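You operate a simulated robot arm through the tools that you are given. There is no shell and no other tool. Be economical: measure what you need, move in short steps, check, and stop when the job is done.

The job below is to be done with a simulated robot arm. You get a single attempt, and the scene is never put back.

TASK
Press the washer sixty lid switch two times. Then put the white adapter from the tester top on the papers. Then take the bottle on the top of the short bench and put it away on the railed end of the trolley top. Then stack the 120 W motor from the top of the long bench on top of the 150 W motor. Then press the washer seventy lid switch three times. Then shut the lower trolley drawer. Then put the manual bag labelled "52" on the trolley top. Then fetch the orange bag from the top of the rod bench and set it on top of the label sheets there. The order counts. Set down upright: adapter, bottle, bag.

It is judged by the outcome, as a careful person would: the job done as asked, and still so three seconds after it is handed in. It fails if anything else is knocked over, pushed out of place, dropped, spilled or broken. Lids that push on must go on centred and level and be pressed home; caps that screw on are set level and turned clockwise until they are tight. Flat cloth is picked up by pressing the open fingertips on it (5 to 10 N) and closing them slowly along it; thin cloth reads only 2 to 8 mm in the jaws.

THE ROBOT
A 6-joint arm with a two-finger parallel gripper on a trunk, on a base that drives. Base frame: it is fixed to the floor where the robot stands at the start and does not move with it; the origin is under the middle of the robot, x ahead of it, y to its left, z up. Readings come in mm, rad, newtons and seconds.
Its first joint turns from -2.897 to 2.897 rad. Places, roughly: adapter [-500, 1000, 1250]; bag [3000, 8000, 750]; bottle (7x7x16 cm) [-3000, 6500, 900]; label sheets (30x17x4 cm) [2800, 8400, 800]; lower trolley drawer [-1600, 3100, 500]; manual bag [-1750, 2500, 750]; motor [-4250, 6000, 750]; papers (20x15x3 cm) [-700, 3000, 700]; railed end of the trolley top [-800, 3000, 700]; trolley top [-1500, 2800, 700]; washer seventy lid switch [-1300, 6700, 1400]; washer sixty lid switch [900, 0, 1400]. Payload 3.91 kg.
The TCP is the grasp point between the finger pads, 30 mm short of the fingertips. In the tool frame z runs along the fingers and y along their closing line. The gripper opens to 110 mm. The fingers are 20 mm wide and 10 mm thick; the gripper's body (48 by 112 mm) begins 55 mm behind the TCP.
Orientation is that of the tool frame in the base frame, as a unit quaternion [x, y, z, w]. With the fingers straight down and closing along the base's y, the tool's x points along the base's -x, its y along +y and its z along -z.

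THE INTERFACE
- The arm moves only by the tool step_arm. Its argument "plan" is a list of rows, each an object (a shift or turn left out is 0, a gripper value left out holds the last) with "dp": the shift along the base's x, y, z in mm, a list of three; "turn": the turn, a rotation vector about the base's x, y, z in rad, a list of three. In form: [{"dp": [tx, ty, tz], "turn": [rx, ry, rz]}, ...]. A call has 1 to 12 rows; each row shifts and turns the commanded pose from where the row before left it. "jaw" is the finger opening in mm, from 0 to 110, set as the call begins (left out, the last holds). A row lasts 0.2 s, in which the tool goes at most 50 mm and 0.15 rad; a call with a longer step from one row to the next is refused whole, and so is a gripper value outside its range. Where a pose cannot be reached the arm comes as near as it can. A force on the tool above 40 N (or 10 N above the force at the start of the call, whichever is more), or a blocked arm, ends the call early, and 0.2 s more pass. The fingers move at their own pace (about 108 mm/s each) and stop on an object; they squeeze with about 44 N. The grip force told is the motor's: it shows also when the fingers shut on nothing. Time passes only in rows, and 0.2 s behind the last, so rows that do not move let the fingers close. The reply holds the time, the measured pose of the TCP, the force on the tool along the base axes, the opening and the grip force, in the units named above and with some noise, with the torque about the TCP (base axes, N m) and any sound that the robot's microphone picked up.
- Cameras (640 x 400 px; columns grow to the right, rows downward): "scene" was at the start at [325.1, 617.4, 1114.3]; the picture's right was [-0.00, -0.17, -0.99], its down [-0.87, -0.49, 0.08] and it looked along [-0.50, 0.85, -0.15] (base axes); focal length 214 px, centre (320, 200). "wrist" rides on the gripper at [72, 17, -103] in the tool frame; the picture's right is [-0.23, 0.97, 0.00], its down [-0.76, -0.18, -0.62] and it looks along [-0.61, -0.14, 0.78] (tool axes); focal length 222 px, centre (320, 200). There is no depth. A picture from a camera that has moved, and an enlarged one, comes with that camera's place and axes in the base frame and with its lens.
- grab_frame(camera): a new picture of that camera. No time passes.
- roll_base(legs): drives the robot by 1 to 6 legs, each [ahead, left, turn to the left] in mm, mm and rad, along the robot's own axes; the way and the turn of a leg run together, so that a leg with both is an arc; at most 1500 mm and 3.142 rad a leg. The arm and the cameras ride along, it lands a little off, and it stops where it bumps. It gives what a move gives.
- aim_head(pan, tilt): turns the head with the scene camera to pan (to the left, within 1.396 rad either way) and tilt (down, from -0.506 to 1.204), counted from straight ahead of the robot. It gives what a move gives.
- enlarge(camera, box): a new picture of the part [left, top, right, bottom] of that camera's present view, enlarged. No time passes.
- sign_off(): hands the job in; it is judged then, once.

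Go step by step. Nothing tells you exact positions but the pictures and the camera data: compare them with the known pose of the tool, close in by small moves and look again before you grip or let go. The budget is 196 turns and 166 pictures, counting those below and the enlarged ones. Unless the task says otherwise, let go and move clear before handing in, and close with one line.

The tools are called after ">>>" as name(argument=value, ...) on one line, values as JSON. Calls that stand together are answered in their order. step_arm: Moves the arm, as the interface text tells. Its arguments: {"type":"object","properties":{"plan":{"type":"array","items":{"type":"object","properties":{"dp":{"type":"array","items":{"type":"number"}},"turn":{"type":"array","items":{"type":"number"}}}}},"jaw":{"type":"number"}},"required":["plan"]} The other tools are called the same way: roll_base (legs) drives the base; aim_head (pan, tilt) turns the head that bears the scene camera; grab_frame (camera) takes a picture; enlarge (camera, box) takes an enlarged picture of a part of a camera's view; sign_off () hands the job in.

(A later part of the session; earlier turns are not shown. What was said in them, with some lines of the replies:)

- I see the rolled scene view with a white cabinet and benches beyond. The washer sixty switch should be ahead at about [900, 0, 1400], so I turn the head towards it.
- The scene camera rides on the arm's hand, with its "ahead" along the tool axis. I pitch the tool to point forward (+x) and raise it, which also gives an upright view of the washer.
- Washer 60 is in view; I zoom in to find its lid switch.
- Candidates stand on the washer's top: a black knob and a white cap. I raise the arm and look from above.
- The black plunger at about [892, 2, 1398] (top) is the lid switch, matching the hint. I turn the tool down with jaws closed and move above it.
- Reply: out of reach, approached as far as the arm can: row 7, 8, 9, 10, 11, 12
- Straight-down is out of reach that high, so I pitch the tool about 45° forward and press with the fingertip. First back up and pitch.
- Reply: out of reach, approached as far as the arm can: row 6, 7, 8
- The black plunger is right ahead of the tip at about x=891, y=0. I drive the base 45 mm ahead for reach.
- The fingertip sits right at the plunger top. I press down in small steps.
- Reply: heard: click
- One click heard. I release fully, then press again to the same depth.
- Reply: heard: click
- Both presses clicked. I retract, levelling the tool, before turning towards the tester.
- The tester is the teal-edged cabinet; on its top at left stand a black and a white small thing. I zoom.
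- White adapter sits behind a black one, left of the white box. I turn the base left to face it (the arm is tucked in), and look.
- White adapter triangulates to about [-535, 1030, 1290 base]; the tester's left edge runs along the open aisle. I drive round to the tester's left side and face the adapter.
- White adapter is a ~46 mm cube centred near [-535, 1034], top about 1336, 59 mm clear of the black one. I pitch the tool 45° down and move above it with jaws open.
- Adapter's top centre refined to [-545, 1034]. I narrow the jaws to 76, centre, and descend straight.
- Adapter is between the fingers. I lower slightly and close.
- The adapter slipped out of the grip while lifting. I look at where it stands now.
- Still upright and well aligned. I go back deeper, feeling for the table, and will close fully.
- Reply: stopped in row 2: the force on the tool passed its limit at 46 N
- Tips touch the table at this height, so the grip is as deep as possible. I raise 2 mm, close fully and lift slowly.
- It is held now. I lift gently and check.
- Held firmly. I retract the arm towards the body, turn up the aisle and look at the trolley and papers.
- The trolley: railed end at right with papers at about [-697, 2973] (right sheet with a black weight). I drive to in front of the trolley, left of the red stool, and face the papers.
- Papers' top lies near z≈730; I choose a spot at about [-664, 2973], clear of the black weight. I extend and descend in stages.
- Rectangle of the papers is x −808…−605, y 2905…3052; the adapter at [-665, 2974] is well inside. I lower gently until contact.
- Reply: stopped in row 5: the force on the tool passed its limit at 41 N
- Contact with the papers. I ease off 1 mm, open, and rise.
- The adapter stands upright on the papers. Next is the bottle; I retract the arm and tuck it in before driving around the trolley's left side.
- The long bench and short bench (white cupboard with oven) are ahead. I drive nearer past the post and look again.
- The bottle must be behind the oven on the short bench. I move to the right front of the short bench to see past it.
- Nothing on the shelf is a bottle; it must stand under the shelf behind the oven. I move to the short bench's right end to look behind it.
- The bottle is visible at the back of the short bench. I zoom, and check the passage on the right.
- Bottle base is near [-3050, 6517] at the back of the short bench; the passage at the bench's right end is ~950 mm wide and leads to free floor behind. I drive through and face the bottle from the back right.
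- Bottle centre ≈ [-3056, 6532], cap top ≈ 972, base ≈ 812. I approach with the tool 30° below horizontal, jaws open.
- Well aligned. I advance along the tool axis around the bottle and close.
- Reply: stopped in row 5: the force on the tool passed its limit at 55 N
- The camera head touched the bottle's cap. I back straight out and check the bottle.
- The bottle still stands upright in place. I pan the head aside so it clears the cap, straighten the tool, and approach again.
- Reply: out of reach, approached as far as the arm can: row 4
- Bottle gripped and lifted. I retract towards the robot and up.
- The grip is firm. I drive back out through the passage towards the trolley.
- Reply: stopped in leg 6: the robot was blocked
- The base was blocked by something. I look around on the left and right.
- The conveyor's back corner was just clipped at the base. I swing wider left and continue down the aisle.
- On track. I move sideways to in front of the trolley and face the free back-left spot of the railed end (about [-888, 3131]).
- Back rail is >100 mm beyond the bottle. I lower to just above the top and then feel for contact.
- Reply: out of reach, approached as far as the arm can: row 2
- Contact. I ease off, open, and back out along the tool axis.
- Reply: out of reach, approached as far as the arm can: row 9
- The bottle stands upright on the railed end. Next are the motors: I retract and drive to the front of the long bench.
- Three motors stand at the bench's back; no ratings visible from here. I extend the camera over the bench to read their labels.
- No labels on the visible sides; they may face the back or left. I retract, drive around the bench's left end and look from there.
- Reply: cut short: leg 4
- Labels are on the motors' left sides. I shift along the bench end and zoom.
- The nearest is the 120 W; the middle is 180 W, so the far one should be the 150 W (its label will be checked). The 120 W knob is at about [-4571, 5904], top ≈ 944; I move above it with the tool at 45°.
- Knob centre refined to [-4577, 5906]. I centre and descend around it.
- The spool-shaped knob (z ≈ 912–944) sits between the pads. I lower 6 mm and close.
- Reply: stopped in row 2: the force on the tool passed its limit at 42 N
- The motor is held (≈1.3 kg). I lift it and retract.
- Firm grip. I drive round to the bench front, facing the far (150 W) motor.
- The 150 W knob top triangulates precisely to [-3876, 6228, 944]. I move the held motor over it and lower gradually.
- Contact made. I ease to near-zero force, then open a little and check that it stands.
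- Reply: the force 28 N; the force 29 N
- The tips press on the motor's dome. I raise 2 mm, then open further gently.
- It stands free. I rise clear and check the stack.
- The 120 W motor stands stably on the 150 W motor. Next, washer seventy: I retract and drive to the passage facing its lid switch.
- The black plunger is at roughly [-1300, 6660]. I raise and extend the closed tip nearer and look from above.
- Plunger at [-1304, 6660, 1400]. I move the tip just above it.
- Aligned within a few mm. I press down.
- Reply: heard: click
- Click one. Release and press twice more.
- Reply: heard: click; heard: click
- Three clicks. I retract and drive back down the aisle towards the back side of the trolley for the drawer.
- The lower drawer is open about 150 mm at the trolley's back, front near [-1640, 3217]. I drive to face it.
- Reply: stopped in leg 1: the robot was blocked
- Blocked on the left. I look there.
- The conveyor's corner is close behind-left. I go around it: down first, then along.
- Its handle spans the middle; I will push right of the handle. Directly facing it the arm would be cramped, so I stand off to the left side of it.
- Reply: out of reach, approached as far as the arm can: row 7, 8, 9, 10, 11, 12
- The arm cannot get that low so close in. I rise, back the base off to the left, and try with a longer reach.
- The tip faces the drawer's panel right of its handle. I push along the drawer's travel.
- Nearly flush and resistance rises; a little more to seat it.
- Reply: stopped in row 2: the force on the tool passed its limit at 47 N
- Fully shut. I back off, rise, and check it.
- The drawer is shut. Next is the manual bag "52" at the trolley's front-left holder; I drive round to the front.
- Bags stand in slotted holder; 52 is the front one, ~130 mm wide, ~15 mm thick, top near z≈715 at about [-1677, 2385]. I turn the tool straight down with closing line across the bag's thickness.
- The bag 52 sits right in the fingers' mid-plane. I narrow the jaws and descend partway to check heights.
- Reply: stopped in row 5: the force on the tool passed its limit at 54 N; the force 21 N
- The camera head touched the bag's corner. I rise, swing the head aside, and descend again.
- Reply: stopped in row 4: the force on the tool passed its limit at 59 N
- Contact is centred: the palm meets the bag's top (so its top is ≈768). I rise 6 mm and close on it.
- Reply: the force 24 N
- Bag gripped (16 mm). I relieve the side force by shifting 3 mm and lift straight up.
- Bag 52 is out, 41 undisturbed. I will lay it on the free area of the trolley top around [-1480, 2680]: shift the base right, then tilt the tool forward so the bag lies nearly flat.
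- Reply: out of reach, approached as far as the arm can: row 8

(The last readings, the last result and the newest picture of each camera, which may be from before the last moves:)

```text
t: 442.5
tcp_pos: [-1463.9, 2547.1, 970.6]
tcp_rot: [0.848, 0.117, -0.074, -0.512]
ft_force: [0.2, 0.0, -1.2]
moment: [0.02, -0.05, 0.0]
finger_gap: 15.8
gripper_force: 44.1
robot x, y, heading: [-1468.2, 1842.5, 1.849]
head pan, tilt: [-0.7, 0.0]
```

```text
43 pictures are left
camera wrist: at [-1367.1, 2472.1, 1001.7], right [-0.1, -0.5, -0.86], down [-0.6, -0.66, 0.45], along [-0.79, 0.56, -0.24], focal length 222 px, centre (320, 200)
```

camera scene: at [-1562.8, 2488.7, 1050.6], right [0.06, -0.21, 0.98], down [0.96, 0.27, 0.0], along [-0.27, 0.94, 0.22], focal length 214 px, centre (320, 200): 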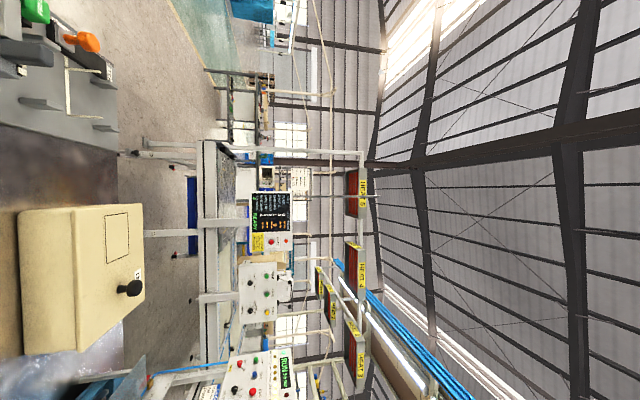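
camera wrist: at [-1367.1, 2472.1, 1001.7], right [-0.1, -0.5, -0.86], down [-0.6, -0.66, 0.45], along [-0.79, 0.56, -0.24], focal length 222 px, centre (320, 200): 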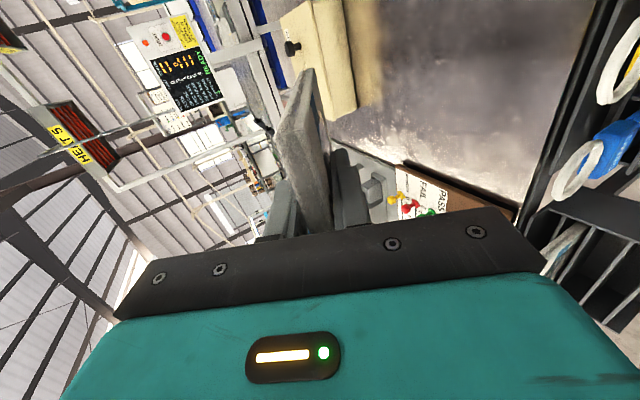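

The bag is held at ~28° below horizontal. I move over the free area and lower until its far edge touches.

>>> step_arm(plan=[{"dp": [-4, 40, -15]}, {"dp": [-4, 40, -15]}, {"dp": [-4, 38, -15]}, {"dp": [0, 0, -30]}, {"dp": [0, 0, -30]}, {"dp": [0, 0, -30]}, {"dp": [0, 0, -20]}, {"dp": [0, 0, -10]}])

>>> grab_frame(camera="wrist")

```text
t: 444.3
tcp_pos: [-1499.0, 2679.8, 927.7]
tcp_rot: [0.856, 0.114, -0.071, -0.499]
ft_force: [-0.4, -0.3, -0.8]
moment: [-0.04, -0.03, -0.04]
finger_gap: 15.7
gripper_force: 44.0
out of reach, approached as far as the arm can: row 1, 2, 3, 4, 5, 6, 7, 8
robot x, y, heading: [-1474.5, 1846.1, 1.853]
head pan, tilt: [-0.7, 0.0]
```

```text
42 pictures are left
camera wrist: at [-1402.6, 2604.6, 962.2], right [-0.1, -0.52, -0.85], down [-0.61, -0.64, 0.47], along [-0.79, 0.56, -0.26], focal length 222 px, centre (320, 200)
```

wrist: 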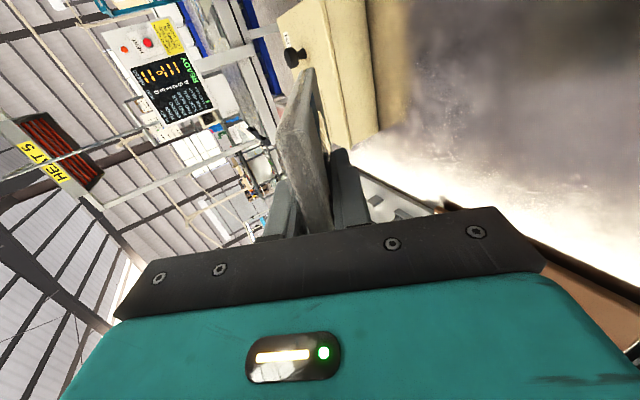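

A wrist limit stops the arm in this roll. I roll the tool half a turn about its own axis (the other way round), backing up slightly.

>>> step_arm(plan=[{"dp": [2, -8, 8], "turn": [-0.0352, 0.1257, -0.0736]}, {"dp": [2, -8, 8], "turn": [-0.0352, 0.1257, -0.0736]}, {"dp": [2, -8, 8], "turn": [-0.0352, 0.1257, -0.0736]}, {"dp": [2, -8, 8], "turn": [-0.0352, 0.1257, -0.0736]}, {"dp": [2, -8, 8], "turn": [-0.0352, 0.1257, -0.0736]}, {"dp": [2, -8, 8], "turn": [-0.0352, 0.1257, -0.0736]}, {"dp": [2, -8, 8], "turn": [-0.0352, 0.1257, -0.0736]}, {"dp": [2, -8, 8], "turn": [-0.0352, 0.1257, -0.0736]}, {"dp": [2, -8, 8], "turn": [-0.0352, 0.1257, -0.0736]}, {"dp": [2, -8, 8], "turn": [-0.0352, 0.1257, -0.0736]}, {"dp": [0, 0, 0], "turn": [-0.0352, 0.1257, -0.0736]}, {"dp": [0, 0, 0], "turn": [-0.0352, 0.1257, -0.0736]}])

>>> step_arm(plan=[{"dp": [0, 0, 0], "turn": [-0.0352, 0.1257, -0.0736]}, {"dp": [0, 0, 0], "turn": [-0.0352, 0.1257, -0.0736]}, {"dp": [0, 0, 0], "turn": [-0.0352, 0.1257, -0.0736]}, {"dp": [0, 0, 0], "turn": [-0.0352, 0.1257, -0.0736]}, {"dp": [0, 0, 0], "turn": [-0.0352, 0.1257, -0.0736]}, {"dp": [0, 0, 0], "turn": [-0.0352, 0.1257, -0.0736]}, {"dp": [0, 0, 0], "turn": [-0.0352, 0.1257, -0.0736]}, {"dp": [0, 0, 0], "turn": [-0.0352, 0.1257, -0.0736]}, {"dp": [0, 0, 0], "turn": [-0.0333, 0.1187, -0.0695]}])

```text
t: 446.9
tcp_pos: [-1479.1, 2599.8, 1009.8]
tcp_rot: [0.617, -0.604, -0.427, -0.268]
ft_force: [-0.2, 0.0, -2.0]
moment: [-0.02, -0.03, 0.02]
finger_gap: 15.3
gripper_force: 44.1
robot x, y, heading: [-1472.3, 1840.1, 1.854]
head pan, tilt: [-0.7, 0.0]
```

```text
t: 448.9
tcp_pos: [-1477.9, 2600.1, 1011.0]
tcp_rot: [-0.116, 0.864, 0.486, -0.065]
ft_force: [0.4, 0.8, -1.1]
moment: [-0.01, 0.01, -0.01]
finger_gap: 15.6
gripper_force: 44.2
robot x, y, heading: [-1471.4, 1846.4, 1.85]
head pan, tilt: [-0.7, 0.0]
```

Now rolled the other way and level. I raise the head's pan and lower again.

>>> aim_head(pan=0.8, tilt=0.0)

>>> step_arm(plan=[{"dp": [0, 22, -25]}, {"dp": [0, 22, -25]}, {"dp": [0, 22, -25]}, {"dp": [0, 0, -30]}, {"dp": [0, 0, -30]}, {"dp": [0, 0, -30]}, {"dp": [0, 0, -25]}, {"dp": [0, 0, -15]}, {"dp": [0, 0, -8]}])

>>> grab_frame(camera="wrist")

>>> grab_frame(camera="scene")

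```text
t: 450.5
tcp_pos: [-1479.5, 2599.5, 1009.9]
tcp_rot: [-0.118, 0.863, 0.487, -0.063]
ft_force: [-0.1, 0.2, -0.8]
moment: [0.01, 0.01, 0.02]
finger_gap: 15.5
gripper_force: 44.5
robot x, y, heading: [-1466.7, 1842.9, 1.852]
head pan, tilt: [0.799, 0.0]
```

```text
t: 452.5
tcp_pos: [-1477.7, 2664.2, 797.3]
tcp_rot: [-0.118, 0.863, 0.487, -0.065]
ft_force: [0.0, 1.0, -0.9]
moment: [-0.04, 0.05, -0.01]
finger_gap: 15.5
gripper_force: 43.7
robot x, y, heading: [-1466.4, 1840.4, 1.853]
head pan, tilt: [0.799, 0.0]
```

```text
41 pictures are left
camera wrist: at [-1527.6, 2568.6, 863.6], right [0.08, 0.55, 0.83], down [0.9, -0.4, 0.17], along [0.43, 0.74, -0.52], focal length 222 px, centre (320, 200)
```

wrist: 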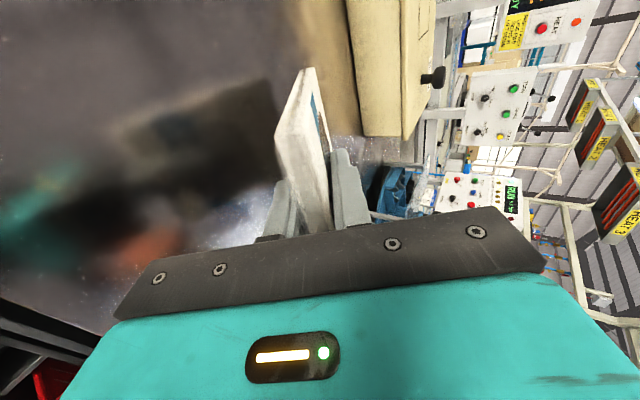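

```text
40 pictures are left
camera scene: at [-1367.1, 2667.8, 887.6], right [-0.06, 0.24, -0.97], down [-0.96, -0.27, 0.0], along [-0.26, 0.93, 0.25], focal length 214 px, centre (320, 200)
```

scene: 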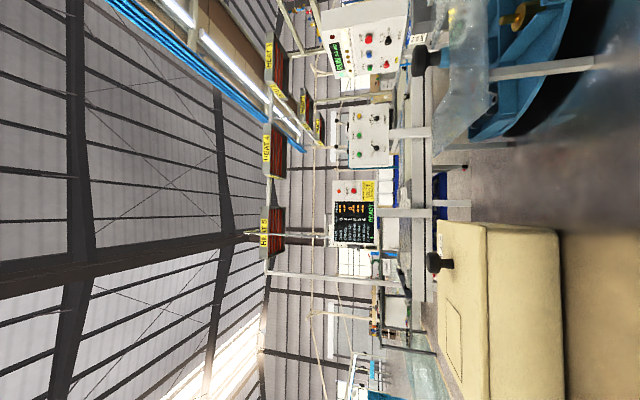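

>>> step_arm(plan=[{"dp": [0, 0, -5]}, {"dp": [0, 0, -5]}, {"dp": [0, 0, -4]}, {"dp": [0, 0, -4]}, {"dp": [0, 0, -4]}, {"dp": [0, 0, -4]}])

>>> grab_frame(camera="wrist")

```text
t: 453.7
tcp_pos: [-1478.0, 2666.5, 781.4]
tcp_rot: [-0.116, 0.861, 0.491, -0.064]
ft_force: [-0.6, 3.4, 12.5]
moment: [1.35, 0.39, -0.06]
finger_gap: 15.7
gripper_force: 44.0
robot x, y, heading: [-1471.4, 1842.8, 1.85]
head pan, tilt: [0.799, 0.0]
stopped in row 6: the force on the tool passed its limit at 44 N (the readings are from after the stop); the commanded pose is now the measured one
```

```text
39 pictures are left
camera wrist: at [-1527.2, 2570.2, 846.5], right [0.08, 0.54, 0.84], down [0.9, -0.4, 0.17], along [0.43, 0.74, -0.52], focal length 222 px, centre (320, 200)
```

wrist: 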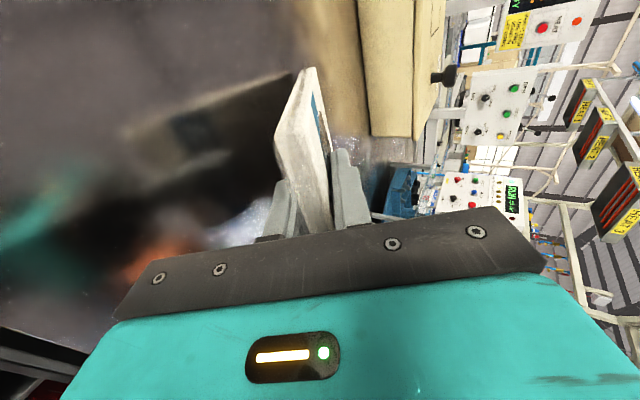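

The bag's far edge rests on the top. I flatten a bit more, then open and slide the fingers out backwards.

>>> step_arm(plan=[{"dp": [0, -1, -2], "turn": [0.06, 0.017, 0]}, {"dp": [0, -1, -4], "turn": [0.055, 0.016, 0]}])

>>> step_arm(plan=[{"dp": [0, 0, 0]}, {"dp": [0, 0, 0]}, {"dp": [2, -8, 3]}, {"dp": [4, -14, 5]}, {"dp": [5, -18, 6]}, {"dp": [6, -22, 8]}, {"dp": [6, -24, 12]}, {"dp": [8, -30, 20]}, {"dp": [8, -30, 30]}, {"dp": [8, -30, 35]}], jaw=34)

>>> aim_head(pan=-0.4, tilt=0.3)

>>> grab_frame(camera="scene")

>>> grab_frame(camera="wrist")

```text
t: 454.3
tcp_pos: [-1478.8, 2662.8, 772.7]
tcp_rot: [-0.112, 0.831, 0.54, -0.071]
ft_force: [-0.5, -0.2, -0.8]
moment: [-0.05, 0.01, -0.04]
finger_gap: 15.8
gripper_force: 43.9
robot x, y, heading: [-1471.7, 1849.7, 1.852]
head pan, tilt: [0.799, 0.0]
```

```text
t: 456.5
tcp_pos: [-1431.6, 2491.0, 891.1]
tcp_rot: [-0.113, 0.831, 0.54, -0.071]
ft_force: [-0.7, 0.6, -0.4]
moment: [0.01, 0.02, 0.01]
finger_gap: 33.7
gripper_force: 0.0
robot x, y, heading: [-1471.7, 1844.7, 1.848]
head pan, tilt: [0.799, 0.0]
```

```text
t: 457.9
tcp_pos: [-1431.3, 2489.4, 892.1]
tcp_rot: [-0.113, 0.831, 0.54, -0.071]
ft_force: [0.9, -0.1, -0.3]
moment: [-0.01, -0.03, 0.02]
finger_gap: 34.0
gripper_force: 0.0
robot x, y, heading: [-1474.4, 1842.7, 1.846]
head pan, tilt: [-0.4, 0.3]
```

```text
38 pictures are left
camera scene: at [-1338.8, 2455.9, 877.5], right [0.19, -0.7, -0.68], down [-0.87, -0.45, 0.21], along [-0.46, 0.55, -0.7], focal length 214 px, centre (320, 200)
```

scene: 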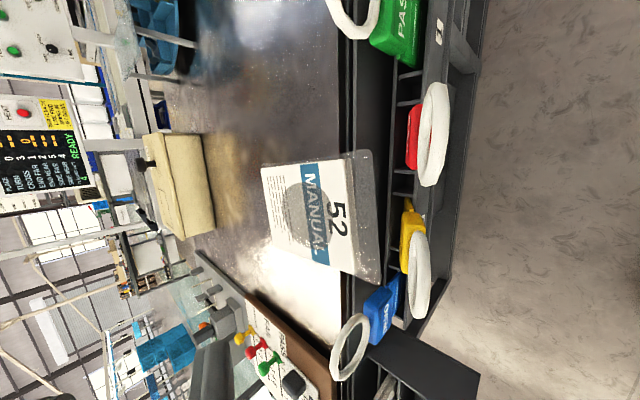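

```text
37 pictures are left
camera wrist: at [-1478.9, 2386.2, 948.5], right [0.11, 0.44, 0.89], down [0.9, -0.42, 0.09], along [0.41, 0.79, -0.45], focal length 222 px, centre (320, 200)
```

wrist: 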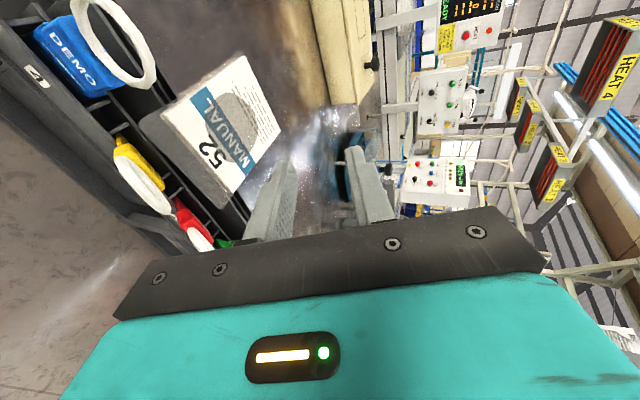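

The bag lies flat on the trolley top but overhangs the front edge by ~35 mm. I'll press lightly on it with closed fingertips and slide it inwards.

>>> step_arm(plan=[{"dp": [-1, 16, -12], "turn": [-0.121, -0.0345, 0]}, {"dp": [-1, 16, -12], "turn": [-0.121, -0.0345, 0]}, {"dp": [-1, 16, -12], "turn": [-0.121, -0.0345, 0]}, {"dp": [-1, 16, -12], "turn": [-0.121, -0.0345, 0]}, {"dp": [-1, 16, -12], "turn": [-0.121, -0.0345, 0]}, {"dp": [0, 0, -20]}, {"dp": [0, 0, -15]}, {"dp": [0, 0, -10]}, {"dp": [0, 0, -6]}], jaw=0)

>>> step_arm(plan=[{"dp": [0, 0, -3]}, {"dp": [0, 0, -2]}, {"dp": [0, 0, -2]}, {"dp": [0, 0, -2]}])

>>> grab_frame(camera="wrist")

```text
t: 459.9
tcp_pos: [-1436.9, 2569.4, 781.3]
tcp_rot: [-0.132, 0.957, 0.258, -0.031]
ft_force: [0.1, 0.1, -1.0]
moment: [-0.01, 0.0, -0.02]
finger_gap: 0.0
gripper_force: 38.4
robot x, y, heading: [-1471.1, 1841.9, 1.848]
head pan, tilt: [-0.4, 0.3]
```

```text
t: 460.9
tcp_pos: [-1435.4, 2569.0, 771.7]
tcp_rot: [-0.132, 0.957, 0.257, -0.031]
ft_force: [-0.4, -0.7, -0.1]
moment: [0.0, 0.02, 0.02]
finger_gap: 0.0
gripper_force: 37.5
robot x, y, heading: [-1472.1, 1844.7, 1.847]
head pan, tilt: [-0.4, 0.3]
```

```text
36 pictures are left
camera wrist: at [-1497.2, 2513.6, 867.8], right [-0.01, 0.87, 0.49], down [0.85, -0.25, 0.46], along [0.52, 0.42, -0.74], focal length 222 px, centre (320, 200)
```

wrist: 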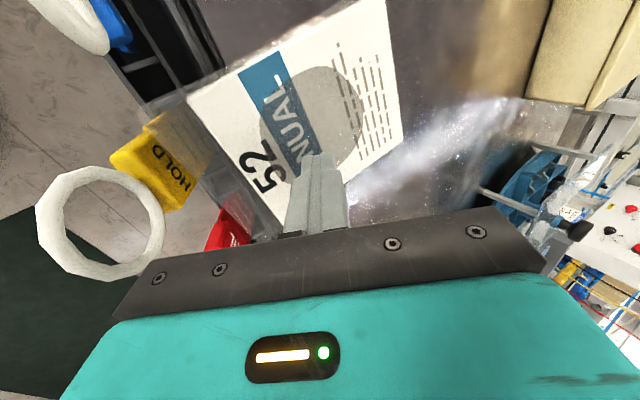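

>>> step_arm(plan=[{"dp": [0, 0, -2]}, {"dp": [0, 0, -1.5]}, {"dp": [0, 0, -1.5]}])

```text
t: 461.7
tcp_pos: [-1436.5, 2568.3, 767.6]
tcp_rot: [-0.132, 0.957, 0.257, -0.031]
ft_force: [-0.4, 0.0, -0.3]
moment: [-0.01, -0.01, -0.01]
finger_gap: 0.0
gripper_force: 37.6
robot x, y, heading: [-1474.6, 1841.1, 1.849]
head pan, tilt: [-0.4, 0.3]
```

>>> step_arm(plan=[{"dp": [0, 0, -2]}, {"dp": [0, 0, -2]}, {"dp": [0, 0, -1.5]}, {"dp": [0, 0, -1.5]}])

```text
t: 462.7
tcp_pos: [-1437.3, 2570.2, 766.1]
tcp_rot: [-0.13, 0.956, 0.26, -0.031]
ft_force: [-1.4, -0.5, 16.4]
moment: [0.09, 0.1, -0.04]
finger_gap: 0.0
gripper_force: 37.9
robot x, y, heading: [-1470.1, 1844.4, 1.856]
head pan, tilt: [-0.4, 0.3]
stopped in row 4: the force on the tool passed its limit at 43 N (the readings are from after the stop); the commanded pose is now the measured one
```

Pressing with ~16 N; I drag forward slowly.

>>> step_arm(plan=[{"dp": [-1.5, 5, 0]}, {"dp": [-2.5, 8, 0]}, {"dp": [-2.5, 8, 0]}, {"dp": [-2.5, 8, 0]}, {"dp": [-2.5, 8, 0]}, {"dp": [-2.5, 8, 0]}, {"dp": [-2.5, 8, 0]}])

>>> step_arm(plan=[{"dp": [0, 0, 20]}, {"dp": [3, -10, 40]}, {"dp": [5, -30, 40]}, {"dp": [5, -30, 40]}])

>>> grab_frame(camera="wrist")

```text
t: 464.3
tcp_pos: [-1452.5, 2621.2, 765.8]
tcp_rot: [-0.132, 0.956, 0.26, -0.031]
ft_force: [1.7, -6.5, 20.9]
moment: [-0.04, 0.02, 0.03]
finger_gap: 0.0
gripper_force: 37.5
robot x, y, heading: [-1472.3, 1842.4, 1.849]
head pan, tilt: [-0.4, 0.3]
```

```text
refused: row 3 steps farther than a row can; nothing moved
```

```text
35 pictures are left
camera wrist: at [-1513.4, 2566.2, 861.5], right [-0.01, 0.87, 0.49], down [0.85, -0.25, 0.46], along [0.52, 0.43, -0.74], focal length 222 px, centre (320, 200)
```

wrist: 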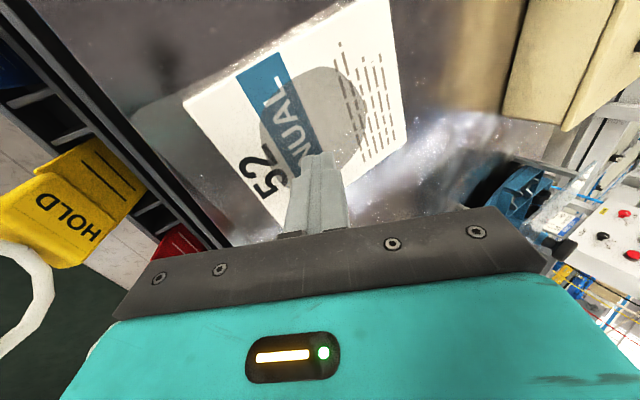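

The bag now lies fully on the trolley top. I lift off, retract and restore the tool's normal roll.

>>> step_arm(plan=[{"dp": [0, 0, 15]}, {"dp": [0, 0, 40]}, {"dp": [0, -5, 45]}, {"dp": [0, -20, 40], "turn": [0.0183, -0.0698, 0.1232]}, {"dp": [0, -25, 40], "turn": [0.0183, -0.0698, 0.1232]}, {"dp": [0, -25, 40], "turn": [0.0183, -0.0698, 0.1232]}, {"dp": [0, -25, 40], "turn": [0.0183, -0.0698, 0.1232]}, {"dp": [0, -25, 40], "turn": [0.0183, -0.0698, 0.1232]}, {"dp": [0, -25, 40], "turn": [0.0183, -0.0698, 0.1232]}, {"dp": [0, -25, 40], "turn": [0.0183, -0.0698, 0.1232]}, {"dp": [0, -25, 40], "turn": [0.0183, -0.0698, 0.1232]}, {"dp": [0, -25, 40], "turn": [0.0183, -0.0698, 0.1232]}])

>>> step_arm(plan=[{"dp": [0, -30, 35], "turn": [0.0183, -0.0698, 0.1232]}, {"dp": [0, -30, 35], "turn": [0.0183, -0.0698, 0.1232]}, {"dp": [0, -30, 20], "turn": [0.065, 0.0185, 0]}, {"dp": [0, -30, 20], "turn": [0.065, 0.0185, 0]}, {"dp": [0, -30, 20], "turn": [0.065, 0.0185, 0]}, {"dp": [0, -20, 20], "turn": [0.065, 0.0185, 0]}])

>>> roll_base(legs=[[-60, 600, 0], [1150, 254, 0], [1393, 60, 0], [950, -180, 0]])

```text
t: 466.9
tcp_pos: [-1450.9, 2398.5, 1226.4]
tcp_rot: [-0.679, 0.686, 0.226, 0.132]
ft_force: [-0.2, -0.2, -0.3]
moment: [-0.01, 0.0, -0.01]
finger_gap: 0.0
gripper_force: 37.5
robot x, y, heading: [-1473.5, 1843.3, 1.853]
head pan, tilt: [-0.4, 0.3]
```

```text
t: 468.3
tcp_pos: [-1452.2, 2227.7, 1375.2]
tcp_rot: [0.734, -0.557, -0.308, -0.239]
ft_force: [0.0, 0.0, -0.3]
moment: [-0.02, 0.03, 0.03]
finger_gap: 0.1
gripper_force: 37.9
robot x, y, heading: [-1472.0, 1845.8, 1.845]
head pan, tilt: [-0.4, 0.3]
```

```text
t: 488.4
tcp_pos: [-3004.2, 5334.6, 1376.7]
tcp_rot: [0.721, -0.574, -0.302, -0.246]
ft_force: [-1.4, 0.1, 0.0]
moment: [0.02, 0.01, 0.01]
finger_gap: 0.1
gripper_force: 37.5
robot x, y, heading: [-3039.6, 4953.0, 1.805]
head pan, tilt: [-0.4, 0.3]
```

>>> roll_base(legs=[[317, -168, 0], [74, -295, 0], [234, -529, 0], [415, -243, 0], [619, 7, 0]])

>>> aim_head(pan=-0.3, tilt=-0.4)

>>> grab_frame(camera="scene")

```text
t: 500.8
tcp_pos: [-2211.8, 7226.2, 1374.3]
tcp_rot: [0.725, -0.568, -0.304, -0.244]
ft_force: [0.0, -0.2, -0.4]
moment: [-0.01, 0.01, -0.01]
finger_gap: 0.0
gripper_force: 37.8
robot x, y, heading: [-2247.0, 6841.9, 1.832]
head pan, tilt: [-0.4, 0.3]
```

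```text
t: 501.8
tcp_pos: [-2211.7, 7226.1, 1375.2]
tcp_rot: [0.725, -0.568, -0.305, -0.244]
ft_force: [-0.2, 0.3, -0.1]
moment: [-0.01, -0.03, 0.02]
finger_gap: 0.0
gripper_force: 37.6
robot x, y, heading: [-2243.8, 6842.8, 1.82]
head pan, tilt: [-0.3, -0.4]
```

```text
34 pictures are left
camera scene: at [-2206.0, 7283.9, 1519.9], right [0.98, 0.02, 0.21], down [0.21, -0.33, -0.92], along [0.05, 0.94, -0.33], focal length 214 px, centre (320, 200)
```

scene: 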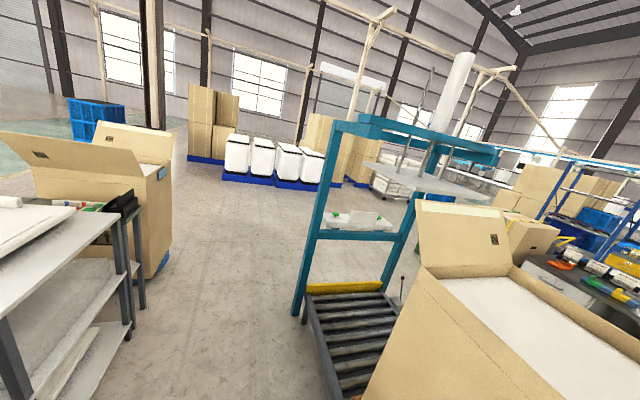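

Open floor leads forward between the cart and the teal frame. I drive past the frame and look to the right.

>>> roll_base(legs=[[1184, -38, 0], [1320, -285, 0], [0, 0, -1.8]])

>>> aim_head(pan=0, tilt=-0.45)

>>> grab_frame(camera="scene")

```text
t: 518.5
tcp_pos: [-2174.3, 9239.8, 1375.1]
tcp_rot: [-0.013, 0.921, 0.001, 0.39]
ft_force: [-0.4, 0.5, 0.2]
moment: [0.05, -0.03, -0.01]
finger_gap: 0.0
gripper_force: 37.1
robot x, y, heading: [-2542.1, 9350.8, 0.033]
head pan, tilt: [-0.3, -0.4]
```

```text
t: 519.3
tcp_pos: [-2174.5, 9239.5, 1375.5]
tcp_rot: [-0.014, 0.921, 0.003, 0.39]
ft_force: [-0.4, 0.0, -0.1]
moment: [0.0, -0.03, 0.03]
finger_gap: 0.0
gripper_force: 37.6
robot x, y, heading: [-2540.6, 9354.7, 0.034]
head pan, tilt: [0.0, -0.45]
```

```text
33 pictures are left
camera scene: at [-2116.4, 9239.9, 1522.2], right [0.02, -1.0, 0.01], down [-0.31, -0.02, -0.95], along [0.95, 0.02, -0.31], focal length 214 px, centre (320, 200)
```

scene: 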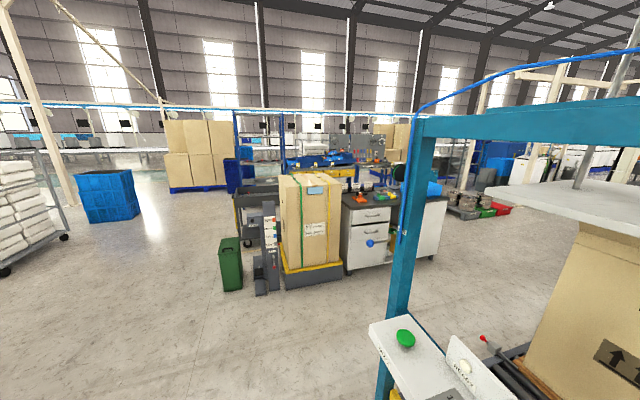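

>>> enlarge(camera="scene", box=[210, 110, 410, 235])

```text
3.20 times, centred on (310, 172) of scene
camera zoom: at [-2116.4, 9239.9, 1522.2], right [0.02, -1.0, 0.01], down [-0.31, -0.02, -0.95], along [0.95, 0.02, -0.31], focal length 686 px, centre (352, 288)
```

zoom: 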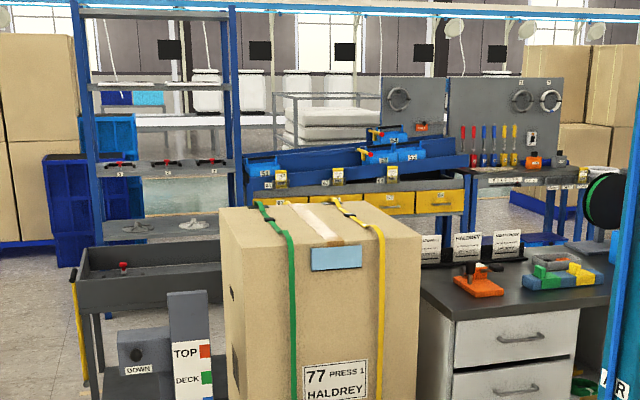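

The rod bench (pegboard bench) is far ahead right, beyond the boxes. I move on and look at the corridor past the teal frame.

>>> roll_base(legs=[[1200, 330, 0]])

>>> aim_head(pan=-0.9, tilt=-0.1)

>>> grab_frame(camera="scene")

```text
t: 525.6
tcp_pos: [-982.4, 9606.0, 1376.4]
tcp_rot: [-0.008, 0.921, 0.0, 0.389]
ft_force: [0.8, 0.9, -0.1]
moment: [0.0, -0.01, 0.02]
finger_gap: 0.0
gripper_force: 38.2
robot x, y, heading: [-1347.5, 9725.0, 0.025]
head pan, tilt: [0.0, -0.45]
```

```text
t: 526.8
tcp_pos: [-981.6, 9605.6, 1375.9]
tcp_rot: [-0.007, 0.921, -0.002, 0.39]
ft_force: [0.0, 0.3, -0.6]
moment: [0.01, 0.01, -0.01]
finger_gap: 0.0
gripper_force: 38.0
robot x, y, heading: [-1349.5, 9723.9, 0.019]
head pan, tilt: [-0.901, -0.099]
```

```text
31 pictures are left
camera scene: at [-952.6, 9536.4, 1513.9], right [-0.56, -0.62, 0.55], down [-0.65, -0.09, -0.76], along [0.52, -0.78, -0.35], focal length 214 px, centre (320, 200)
```

scene: 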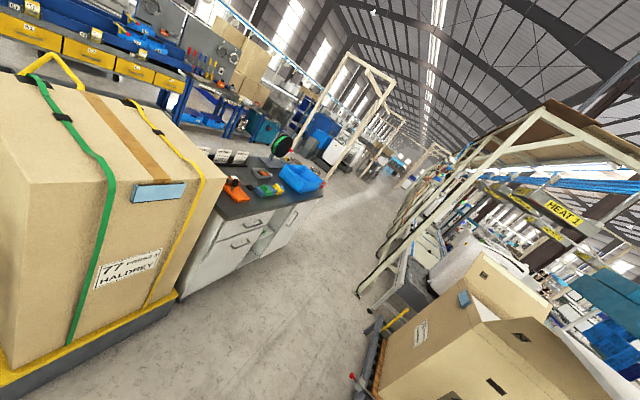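

The aisle between the box/bench row and the roller line is wide. I drive down it past the near bench, then turn towards the rod bench.

>>> roll_base(legs=[[545, -284, 0], [0, 0, -1.2], [1132, -272, 0], [1338, 228, 0], [0, 0, 1.4]])

>>> aim_head(pan=0, tilt=-0.3)

>>> grab_frame(camera="scene")

```text
t: 548.5
tcp_pos: [418.4, 7124.6, 1374.2]
tcp_rot: [-0.096, 0.916, 0.036, 0.388]
ft_force: [-0.1, 0.9, -0.3]
moment: [0.03, 0.01, -0.01]
finger_gap: 0.0
gripper_force: 37.6
robot x, y, heading: [31.4, 7167.8, 0.214]
head pan, tilt: [-0.901, -0.099]
```

```text
t: 549.7
tcp_pos: [418.0, 7124.8, 1374.5]
tcp_rot: [-0.096, 0.916, 0.037, 0.388]
ft_force: [-0.6, -0.3, 0.6]
moment: [-0.02, 0.01, 0.02]
finger_gap: 0.0
gripper_force: 37.3
robot x, y, heading: [36.1, 7165.3, 0.215]
head pan, tilt: [0.0, -0.3]
```

```text
30 pictures are left
camera scene: at [473.7, 7134.4, 1508.3], right [0.2, -0.98, 0.01], down [-0.44, -0.1, -0.89], along [0.87, 0.18, -0.45], focal length 214 px, centre (320, 200)
```

scene: 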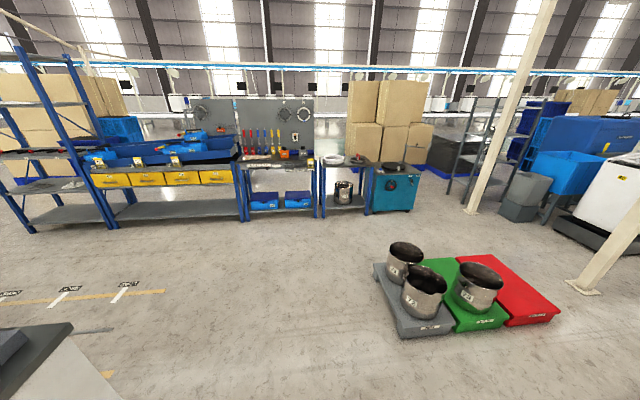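

>>> enlarge(camera="scene", box=[225, 90, 375, 215])

```text
3.20 times, centred on (300, 152) of scene
camera zoom: at [473.7, 7134.4, 1508.3], right [0.2, -0.98, 0.01], down [-0.44, -0.1, -0.89], along [0.87, 0.18, -0.45], focal length 686 px, centre (384, 352)
```

zoom: 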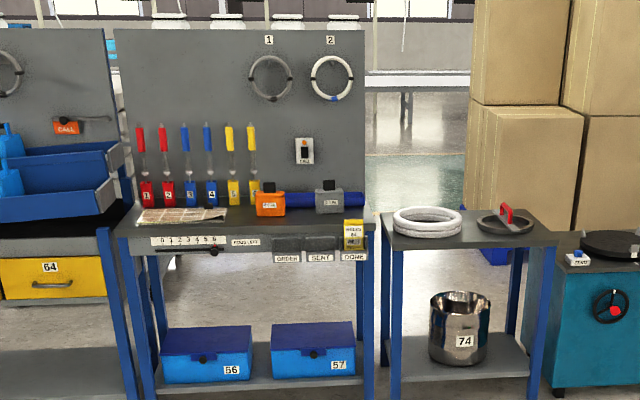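

The orange bag and label sheets are on the pegboard bench ahead across open floor. I drive up to it.

>>> roll_base(legs=[[1200, 98, 0], [1080, 98, 0], [0, 0, 0.142]])

>>> aim_head(pan=0.1, tilt=0.05)

>>> grab_frame(camera="scene")

```text
t: 561.6
tcp_pos: [2599.5, 7849.6, 1374.5]
tcp_rot: [-0.159, 0.907, 0.063, 0.384]
ft_force: [0.9, -0.3, -0.8]
moment: [0.0, 0.03, -0.02]
finger_gap: 0.1
gripper_force: 37.3
robot x, y, heading: [2217.0, 7842.7, 0.35]
head pan, tilt: [0.0, -0.3]
```

```text
t: 562.4
tcp_pos: [2599.3, 7850.5, 1375.4]
tcp_rot: [-0.16, 0.907, 0.063, 0.385]
ft_force: [-0.4, 0.1, 0.0]
moment: [0.01, 0.02, -0.02]
finger_gap: 0.1
gripper_force: 37.4
robot x, y, heading: [2216.4, 7841.1, 0.359]
head pan, tilt: [0.099, 0.051]
```

```text
28 pictures are left
camera scene: at [2637.9, 7872.7, 1478.3], right [0.4, -0.91, -0.06], down [-0.68, -0.26, -0.68], along [0.61, 0.32, -0.73], focal length 214 px, centre (320, 200)
```

scene: 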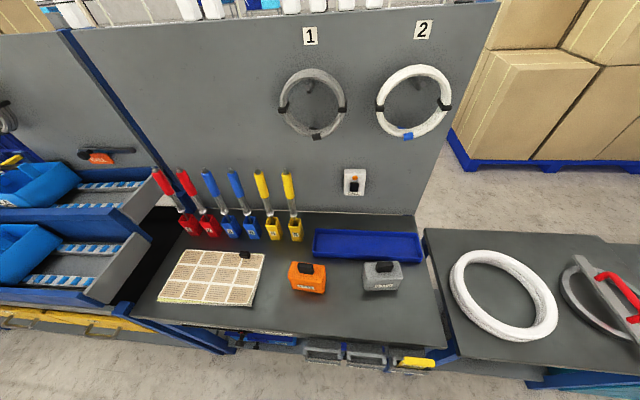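

>>> enlarge(camera="scene", box=[150, 220, 350, 345])

```text
3.20 times, centred on (250, 282) of scene
camera zoom: at [2637.9, 7872.7, 1478.3], right [0.4, -0.91, -0.06], down [-0.68, -0.26, -0.68], along [0.61, 0.32, -0.73], focal length 686 px, centre (544, -64)
```

zoom: 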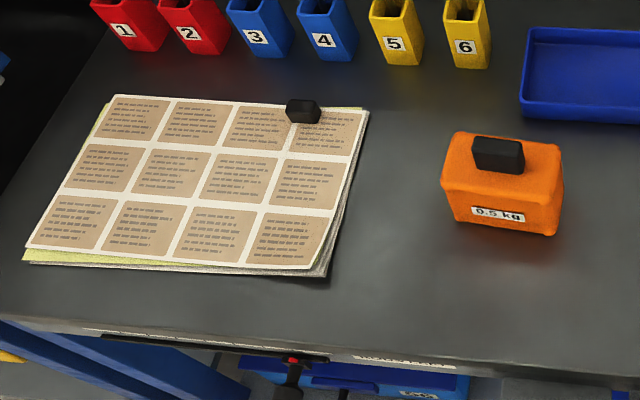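

Orange 0.5 kg bag with a black handle, near [2885, 8070]; handle top ≈ 865. I move above with the tool at 45° and look closely.

>>> step_arm(plan=[{"dp": [23, 19, -34]}, {"dp": [23, 19, -34]}, {"dp": [23, 19, -34]}, {"dp": [23, 19, -34]}, {"dp": [23, 19, -34]}, {"dp": [23, 19, -34]}, {"dp": [23, 19, -34]}, {"dp": [23, 19, -34]}, {"dp": [23, 19, -34]}, {"dp": [23, 19, -34]}, {"dp": [23, 19, -34]}], jaw=80)

>>> aim_head(pan=0, tilt=0.45)

>>> grab_frame(camera="scene")

>>> grab_frame(camera="wrist")

```text
t: 564.8
tcp_pos: [2853.7, 8061.0, 1006.1]
tcp_rot: [-0.16, 0.906, 0.064, 0.386]
ft_force: [-1.3, -0.3, -0.1]
moment: [-0.01, 0.03, 0.01]
finger_gap: 79.9
gripper_force: 0.1
robot x, y, heading: [2215.7, 7837.5, 0.361]
head pan, tilt: [0.099, 0.051]
```

```text
t: 565.7
tcp_pos: [2853.7, 8059.5, 1006.5]
tcp_rot: [-0.161, 0.907, 0.065, 0.385]
ft_force: [0.8, 0.5, -0.4]
moment: [-0.01, 0.01, -0.01]
finger_gap: 80.1
gripper_force: 0.0
robot x, y, heading: [2215.4, 7838.7, 0.36]
head pan, tilt: [0.0, 0.45]
```

```text
26 pictures are left
camera scene: at [2871.3, 8065.0, 1081.1], right [0.34, -0.94, 0.01], down [-0.88, -0.32, -0.34], along [0.33, 0.11, -0.94], focal length 214 px, centre (320, 200)
```

scene: 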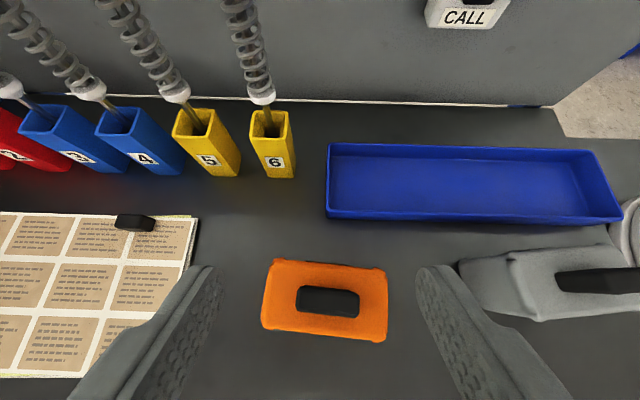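

```text
25 pictures are left
camera wrist: at [2730.0, 8034.1, 1023.9], right [-0.18, 0.97, 0.16], down [0.13, -0.13, 0.98], along [0.97, 0.2, -0.11], focal length 222 px, centre (320, 200)
```

wrist: 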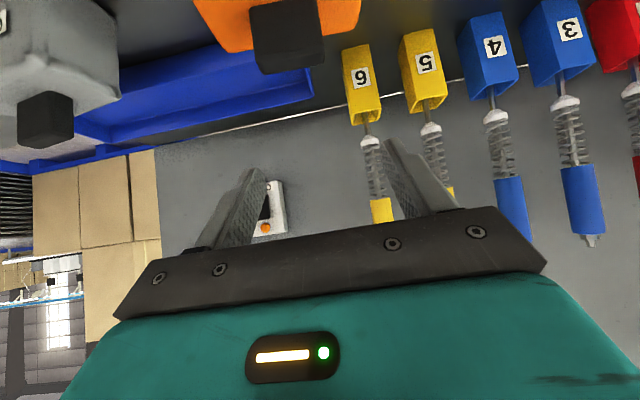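

Handle centre triangulates to [2861, 8054], top ≈ 921, bag top ≈ 893. I descend with the fingertips straddling the handle.

>>> step_arm(plan=[{"dp": [-10, -11, -20]}, {"dp": [0, 0, -25]}, {"dp": [0, 0, -15]}, {"dp": [0, 0, -10]}, {"dp": [0, 0, -6]}])

>>> grab_frame(camera="wrist")

>>> grab_frame(camera="scene")

```text
t: 566.9
tcp_pos: [2843.4, 8049.2, 925.8]
tcp_rot: [-0.161, 0.907, 0.064, 0.384]
ft_force: [0.9, 0.4, 0.2]
moment: [0.01, 0.04, 0.0]
finger_gap: 79.8
gripper_force: 0.1
robot x, y, heading: [2212.6, 7837.6, 0.353]
head pan, tilt: [0.0, 0.45]
```

```text
24 pictures are left
camera wrist: at [2720.0, 8023.5, 944.4], right [-0.18, 0.97, 0.16], down [0.14, -0.13, 0.98], along [0.97, 0.2, -0.11], focal length 222 px, centre (320, 200)
```

wrist: 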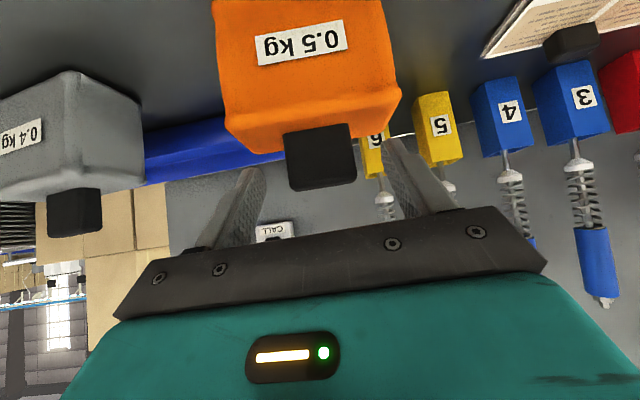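

```text
23 pictures are left
camera scene: at [2861.3, 8054.3, 1001.4], right [0.34, -0.94, 0.01], down [-0.88, -0.32, -0.34], along [0.33, 0.11, -0.94], focal length 214 px, centre (320, 200)
```

scene: 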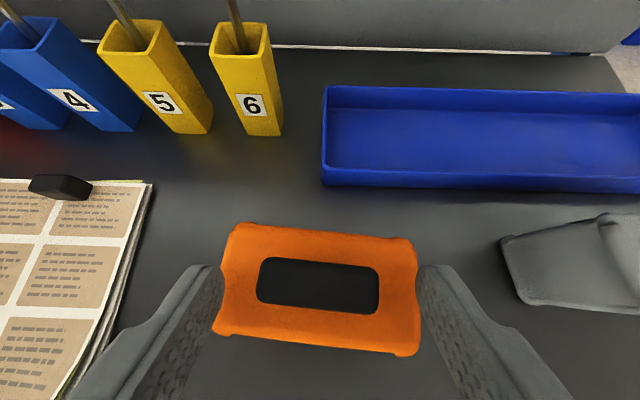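

The handle is centred between the fingertips just above the bag top. I close and lift slightly.

>>> step_arm(plan=[{"dp": [0, 0, 0]}, {"dp": [0, 0, 0]}, {"dp": [0, 0, 0]}, {"dp": [0, 0, 0]}], jaw=0)

>>> step_arm(plan=[{"dp": [0, 0, 2]}, {"dp": [0, 0, 4]}, {"dp": [0, 0, 6]}, {"dp": [0, 0, 8]}, {"dp": [0, 0, 0]}])

>>> grab_frame(camera="wrist")

```text
t: 567.9
tcp_pos: [2843.2, 8050.1, 926.8]
tcp_rot: [-0.161, 0.907, 0.064, 0.384]
ft_force: [0.4, 1.3, 0.0]
moment: [0.43, 0.17, -0.04]
finger_gap: 45.0
gripper_force: 44.2
robot x, y, heading: [2212.3, 7840.3, 0.359]
head pan, tilt: [0.0, 0.45]
```

```text
t: 569.1
tcp_pos: [2841.6, 8049.5, 945.7]
tcp_rot: [-0.161, 0.907, 0.064, 0.384]
ft_force: [-0.6, 0.2, -4.1]
moment: [-0.03, 0.09, 0.04]
finger_gap: 44.8
gripper_force: 44.1
robot x, y, heading: [2215.2, 7838.6, 0.357]
head pan, tilt: [0.0, 0.45]
```

```text
22 pictures are left
camera wrist: at [2718.6, 8022.9, 963.7], right [-0.18, 0.97, 0.16], down [0.14, -0.13, 0.98], along [0.97, 0.2, -0.11], focal length 222 px, centre (320, 200)
```

wrist: 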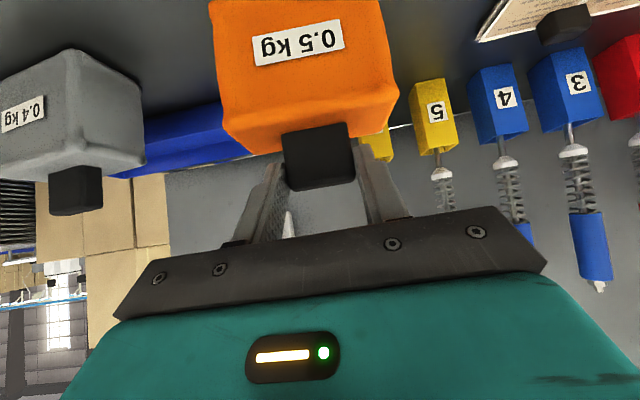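

The bag is held by its handle (≈0.45 kg). Sheets' centre is about [2766, 8368], top ≈ 790; I lift and move over, keeping clear of the black clip.

>>> step_arm(plan=[{"dp": [0, 0, 20]}, {"dp": [0, 0, 30]}, {"dp": [0, 0, 30]}, {"dp": [-10, 28, 10]}, {"dp": [-14, 40, 0]}, {"dp": [-14, 42, 0]}, {"dp": [-14, 42, 0]}, {"dp": [-14, 42, 0]}, {"dp": [-14, 42, 0]}, {"dp": [-14, 42, 0]}, {"dp": [-10, 30, 0]}])

>>> aim_head(pan=0, tilt=1.0)

>>> grab_frame(camera="scene")

>>> grab_frame(camera="wrist")

```text
t: 571.5
tcp_pos: [2741.1, 8358.7, 1037.4]
tcp_rot: [-0.161, 0.907, 0.064, 0.385]
ft_force: [0.3, 0.1, -3.6]
moment: [-0.01, 0.09, 0.05]
finger_gap: 44.6
gripper_force: 44.2
robot x, y, heading: [2218.8, 7837.1, 0.355]
head pan, tilt: [0.0, 0.45]
```

```text
t: 572.4
tcp_pos: [2740.2, 8358.3, 1036.4]
tcp_rot: [-0.16, 0.907, 0.063, 0.385]
ft_force: [0.1, -1.4, -4.2]
moment: [-0.03, 0.06, 0.01]
finger_gap: 44.7
gripper_force: 44.0
robot x, y, heading: [2215.6, 7839.0, 0.359]
head pan, tilt: [0.0, 1.0]
```

```text
21 pictures are left
camera scene: at [2713.5, 8346.4, 1094.5], right [0.34, -0.94, 0.01], down [-0.92, -0.33, 0.2], along [-0.18, -0.07, -0.98], focal length 214 px, centre (320, 200)
```

scene: 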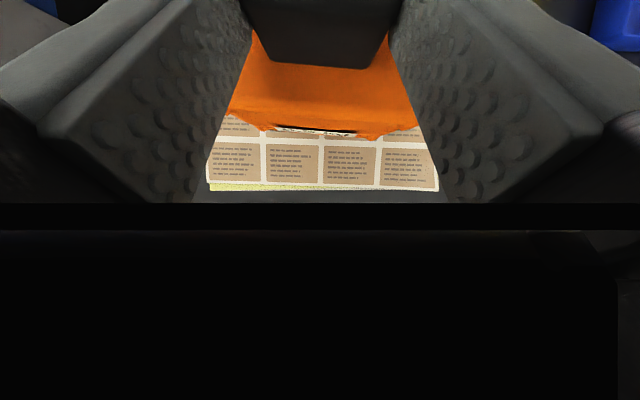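

```text
20 pictures are left
camera wrist: at [2617.0, 8331.9, 1054.7], right [-0.18, 0.97, 0.16], down [0.14, -0.13, 0.98], along [0.97, 0.2, -0.11], focal length 222 px, centre (320, 200)
```

wrist: 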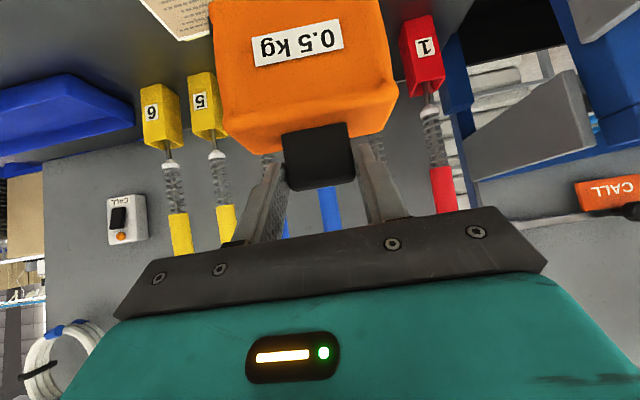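

The bag is centred over the sheets. I lower it until contact.

>>> step_arm(plan=[{"dp": [0, 0, -25]}, {"dp": [0, 0, -25]}, {"dp": [0, 0, -15]}, {"dp": [0, 0, -8]}, {"dp": [0, 0, -5]}, {"dp": [0, 0, -4]}, {"dp": [0, 0, -3]}, {"dp": [0, 0, -3]}])

>>> grab_frame(camera="wrist")

```text
t: 574.2
tcp_pos: [2738.1, 8357.3, 947.6]
tcp_rot: [-0.161, 0.907, 0.064, 0.384]
ft_force: [0.1, 1.3, -5.2]
moment: [0.0, 0.08, -0.02]
finger_gap: 44.5
gripper_force: 44.0
robot x, y, heading: [2212.4, 7840.7, 0.357]
head pan, tilt: [0.0, 1.0]
```

```text
19 pictures are left
camera wrist: at [2615.8, 8331.2, 965.8], right [-0.18, 0.97, 0.16], down [0.14, -0.13, 0.98], along [0.97, 0.2, -0.11], focal length 222 px, centre (320, 200)
```

wrist: 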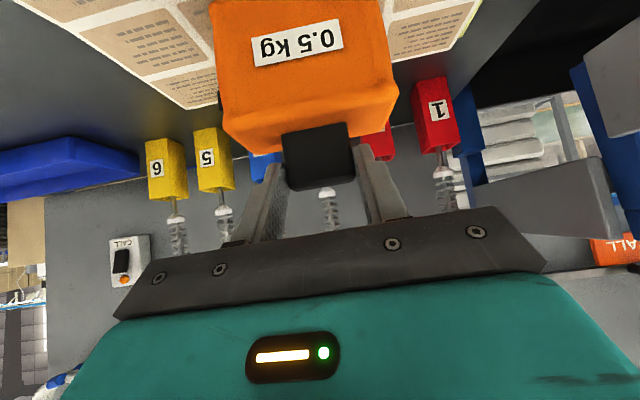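

>>> step_arm(plan=[{"dp": [0, 0, -2]}, {"dp": [0, 0, -2]}, {"dp": [0, 0, -2]}, {"dp": [0, 0, -2]}, {"dp": [0, 0, -2]}])

```text
t: 575.4
tcp_pos: [2738.8, 8357.2, 937.1]
tcp_rot: [-0.16, 0.907, 0.063, 0.385]
ft_force: [0.9, 0.7, -4.9]
moment: [-0.02, 0.08, -0.03]
finger_gap: 44.2
gripper_force: 44.1
robot x, y, heading: [2214.3, 7841.4, 0.358]
head pan, tilt: [0.0, 1.0]
```

>>> step_arm(plan=[{"dp": [0, 0, -1.5]}, {"dp": [0, 0, -1.5]}, {"dp": [0, 0, -1.5]}])

```text
t: 576.2
tcp_pos: [2739.4, 8356.4, 935.9]
tcp_rot: [-0.16, 0.906, 0.065, 0.387]
ft_force: [7.5, 0.4, 33.1]
moment: [0.5, -0.42, -0.28]
finger_gap: 44.3
gripper_force: 44.1
robot x, y, heading: [2209.8, 7838.3, 0.356]
head pan, tilt: [0.0, 1.0]
```

Contact on the sheets. I ease off and open the fingers, then rise.

>>> step_arm(plan=[{"dp": [0, 0, 1.5]}, {"dp": [0, 0, 0]}])

>>> step_arm(plan=[{"dp": [0, 0, 0]}, {"dp": [0, 0, 0]}, {"dp": [0, 0, 5]}, {"dp": [0, 0, 15]}, {"dp": [0, 0, 30]}, {"dp": [0, 0, 40]}, {"dp": [-10, -5, 40]}, {"dp": [-20, -10, 40]}, {"dp": [-30, -12, 35]}, {"dp": [-35, -13, 30]}], jaw=80)

>>> aim_head(pan=0, tilt=0.3)

>>> grab_frame(camera="scene")

```text
t: 576.8
tcp_pos: [2738.7, 8355.9, 935.8]
tcp_rot: [-0.161, 0.907, 0.066, 0.384]
ft_force: [9.2, 5.3, 40.6]
moment: [0.71, -0.72, -0.44]
finger_gap: 44.4
gripper_force: 44.2
robot x, y, heading: [2214.9, 7843.6, 0.363]
head pan, tilt: [0.0, 1.0]
```

```text
t: 579.0
tcp_pos: [2647.0, 8312.9, 1170.1]
tcp_rot: [-0.16, 0.907, 0.064, 0.385]
ft_force: [0.1, 0.5, -0.8]
moment: [-0.01, -0.04, -0.04]
finger_gap: 80.0
gripper_force: 0.1
robot x, y, heading: [2213.9, 7841.9, 0.351]
head pan, tilt: [0.0, 1.0]
```

```text
t: 580.1
tcp_pos: [2646.2, 8314.2, 1171.3]
tcp_rot: [-0.159, 0.907, 0.063, 0.385]
ft_force: [0.5, 0.1, 0.2]
moment: [-0.01, -0.02, 0.01]
finger_gap: 80.1
gripper_force: 0.1
robot x, y, heading: [2212.7, 7839.1, 0.363]
head pan, tilt: [0.0, 0.3]
```

```text
18 pictures are left
camera scene: at [2674.0, 8323.0, 1255.2], right [0.34, -0.94, 0.01], down [-0.82, -0.3, -0.48], along [0.45, 0.16, -0.88], focal length 214 px, centre (320, 200)
```

scene: 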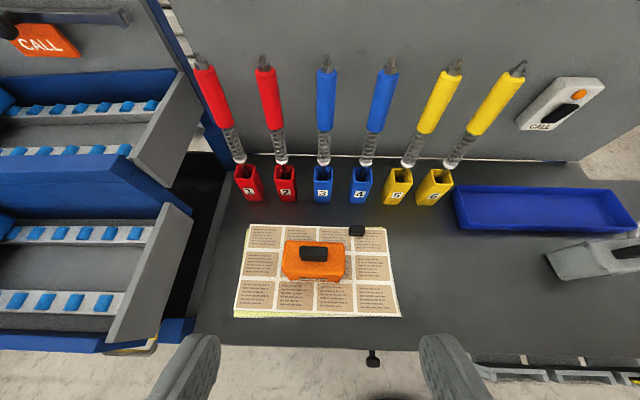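

The orange bag stands upright on the label sheets, and all eight jobs are done in order with the gripper clear. I hand the job in.

>>> sign_off()

```text
The job is handed in.
```

All eight jobs are done in the order asked, and the job is handed in; the 150 W motor was identified by elimination, since the other two read 120 W and 180 W and I never saw its own label.
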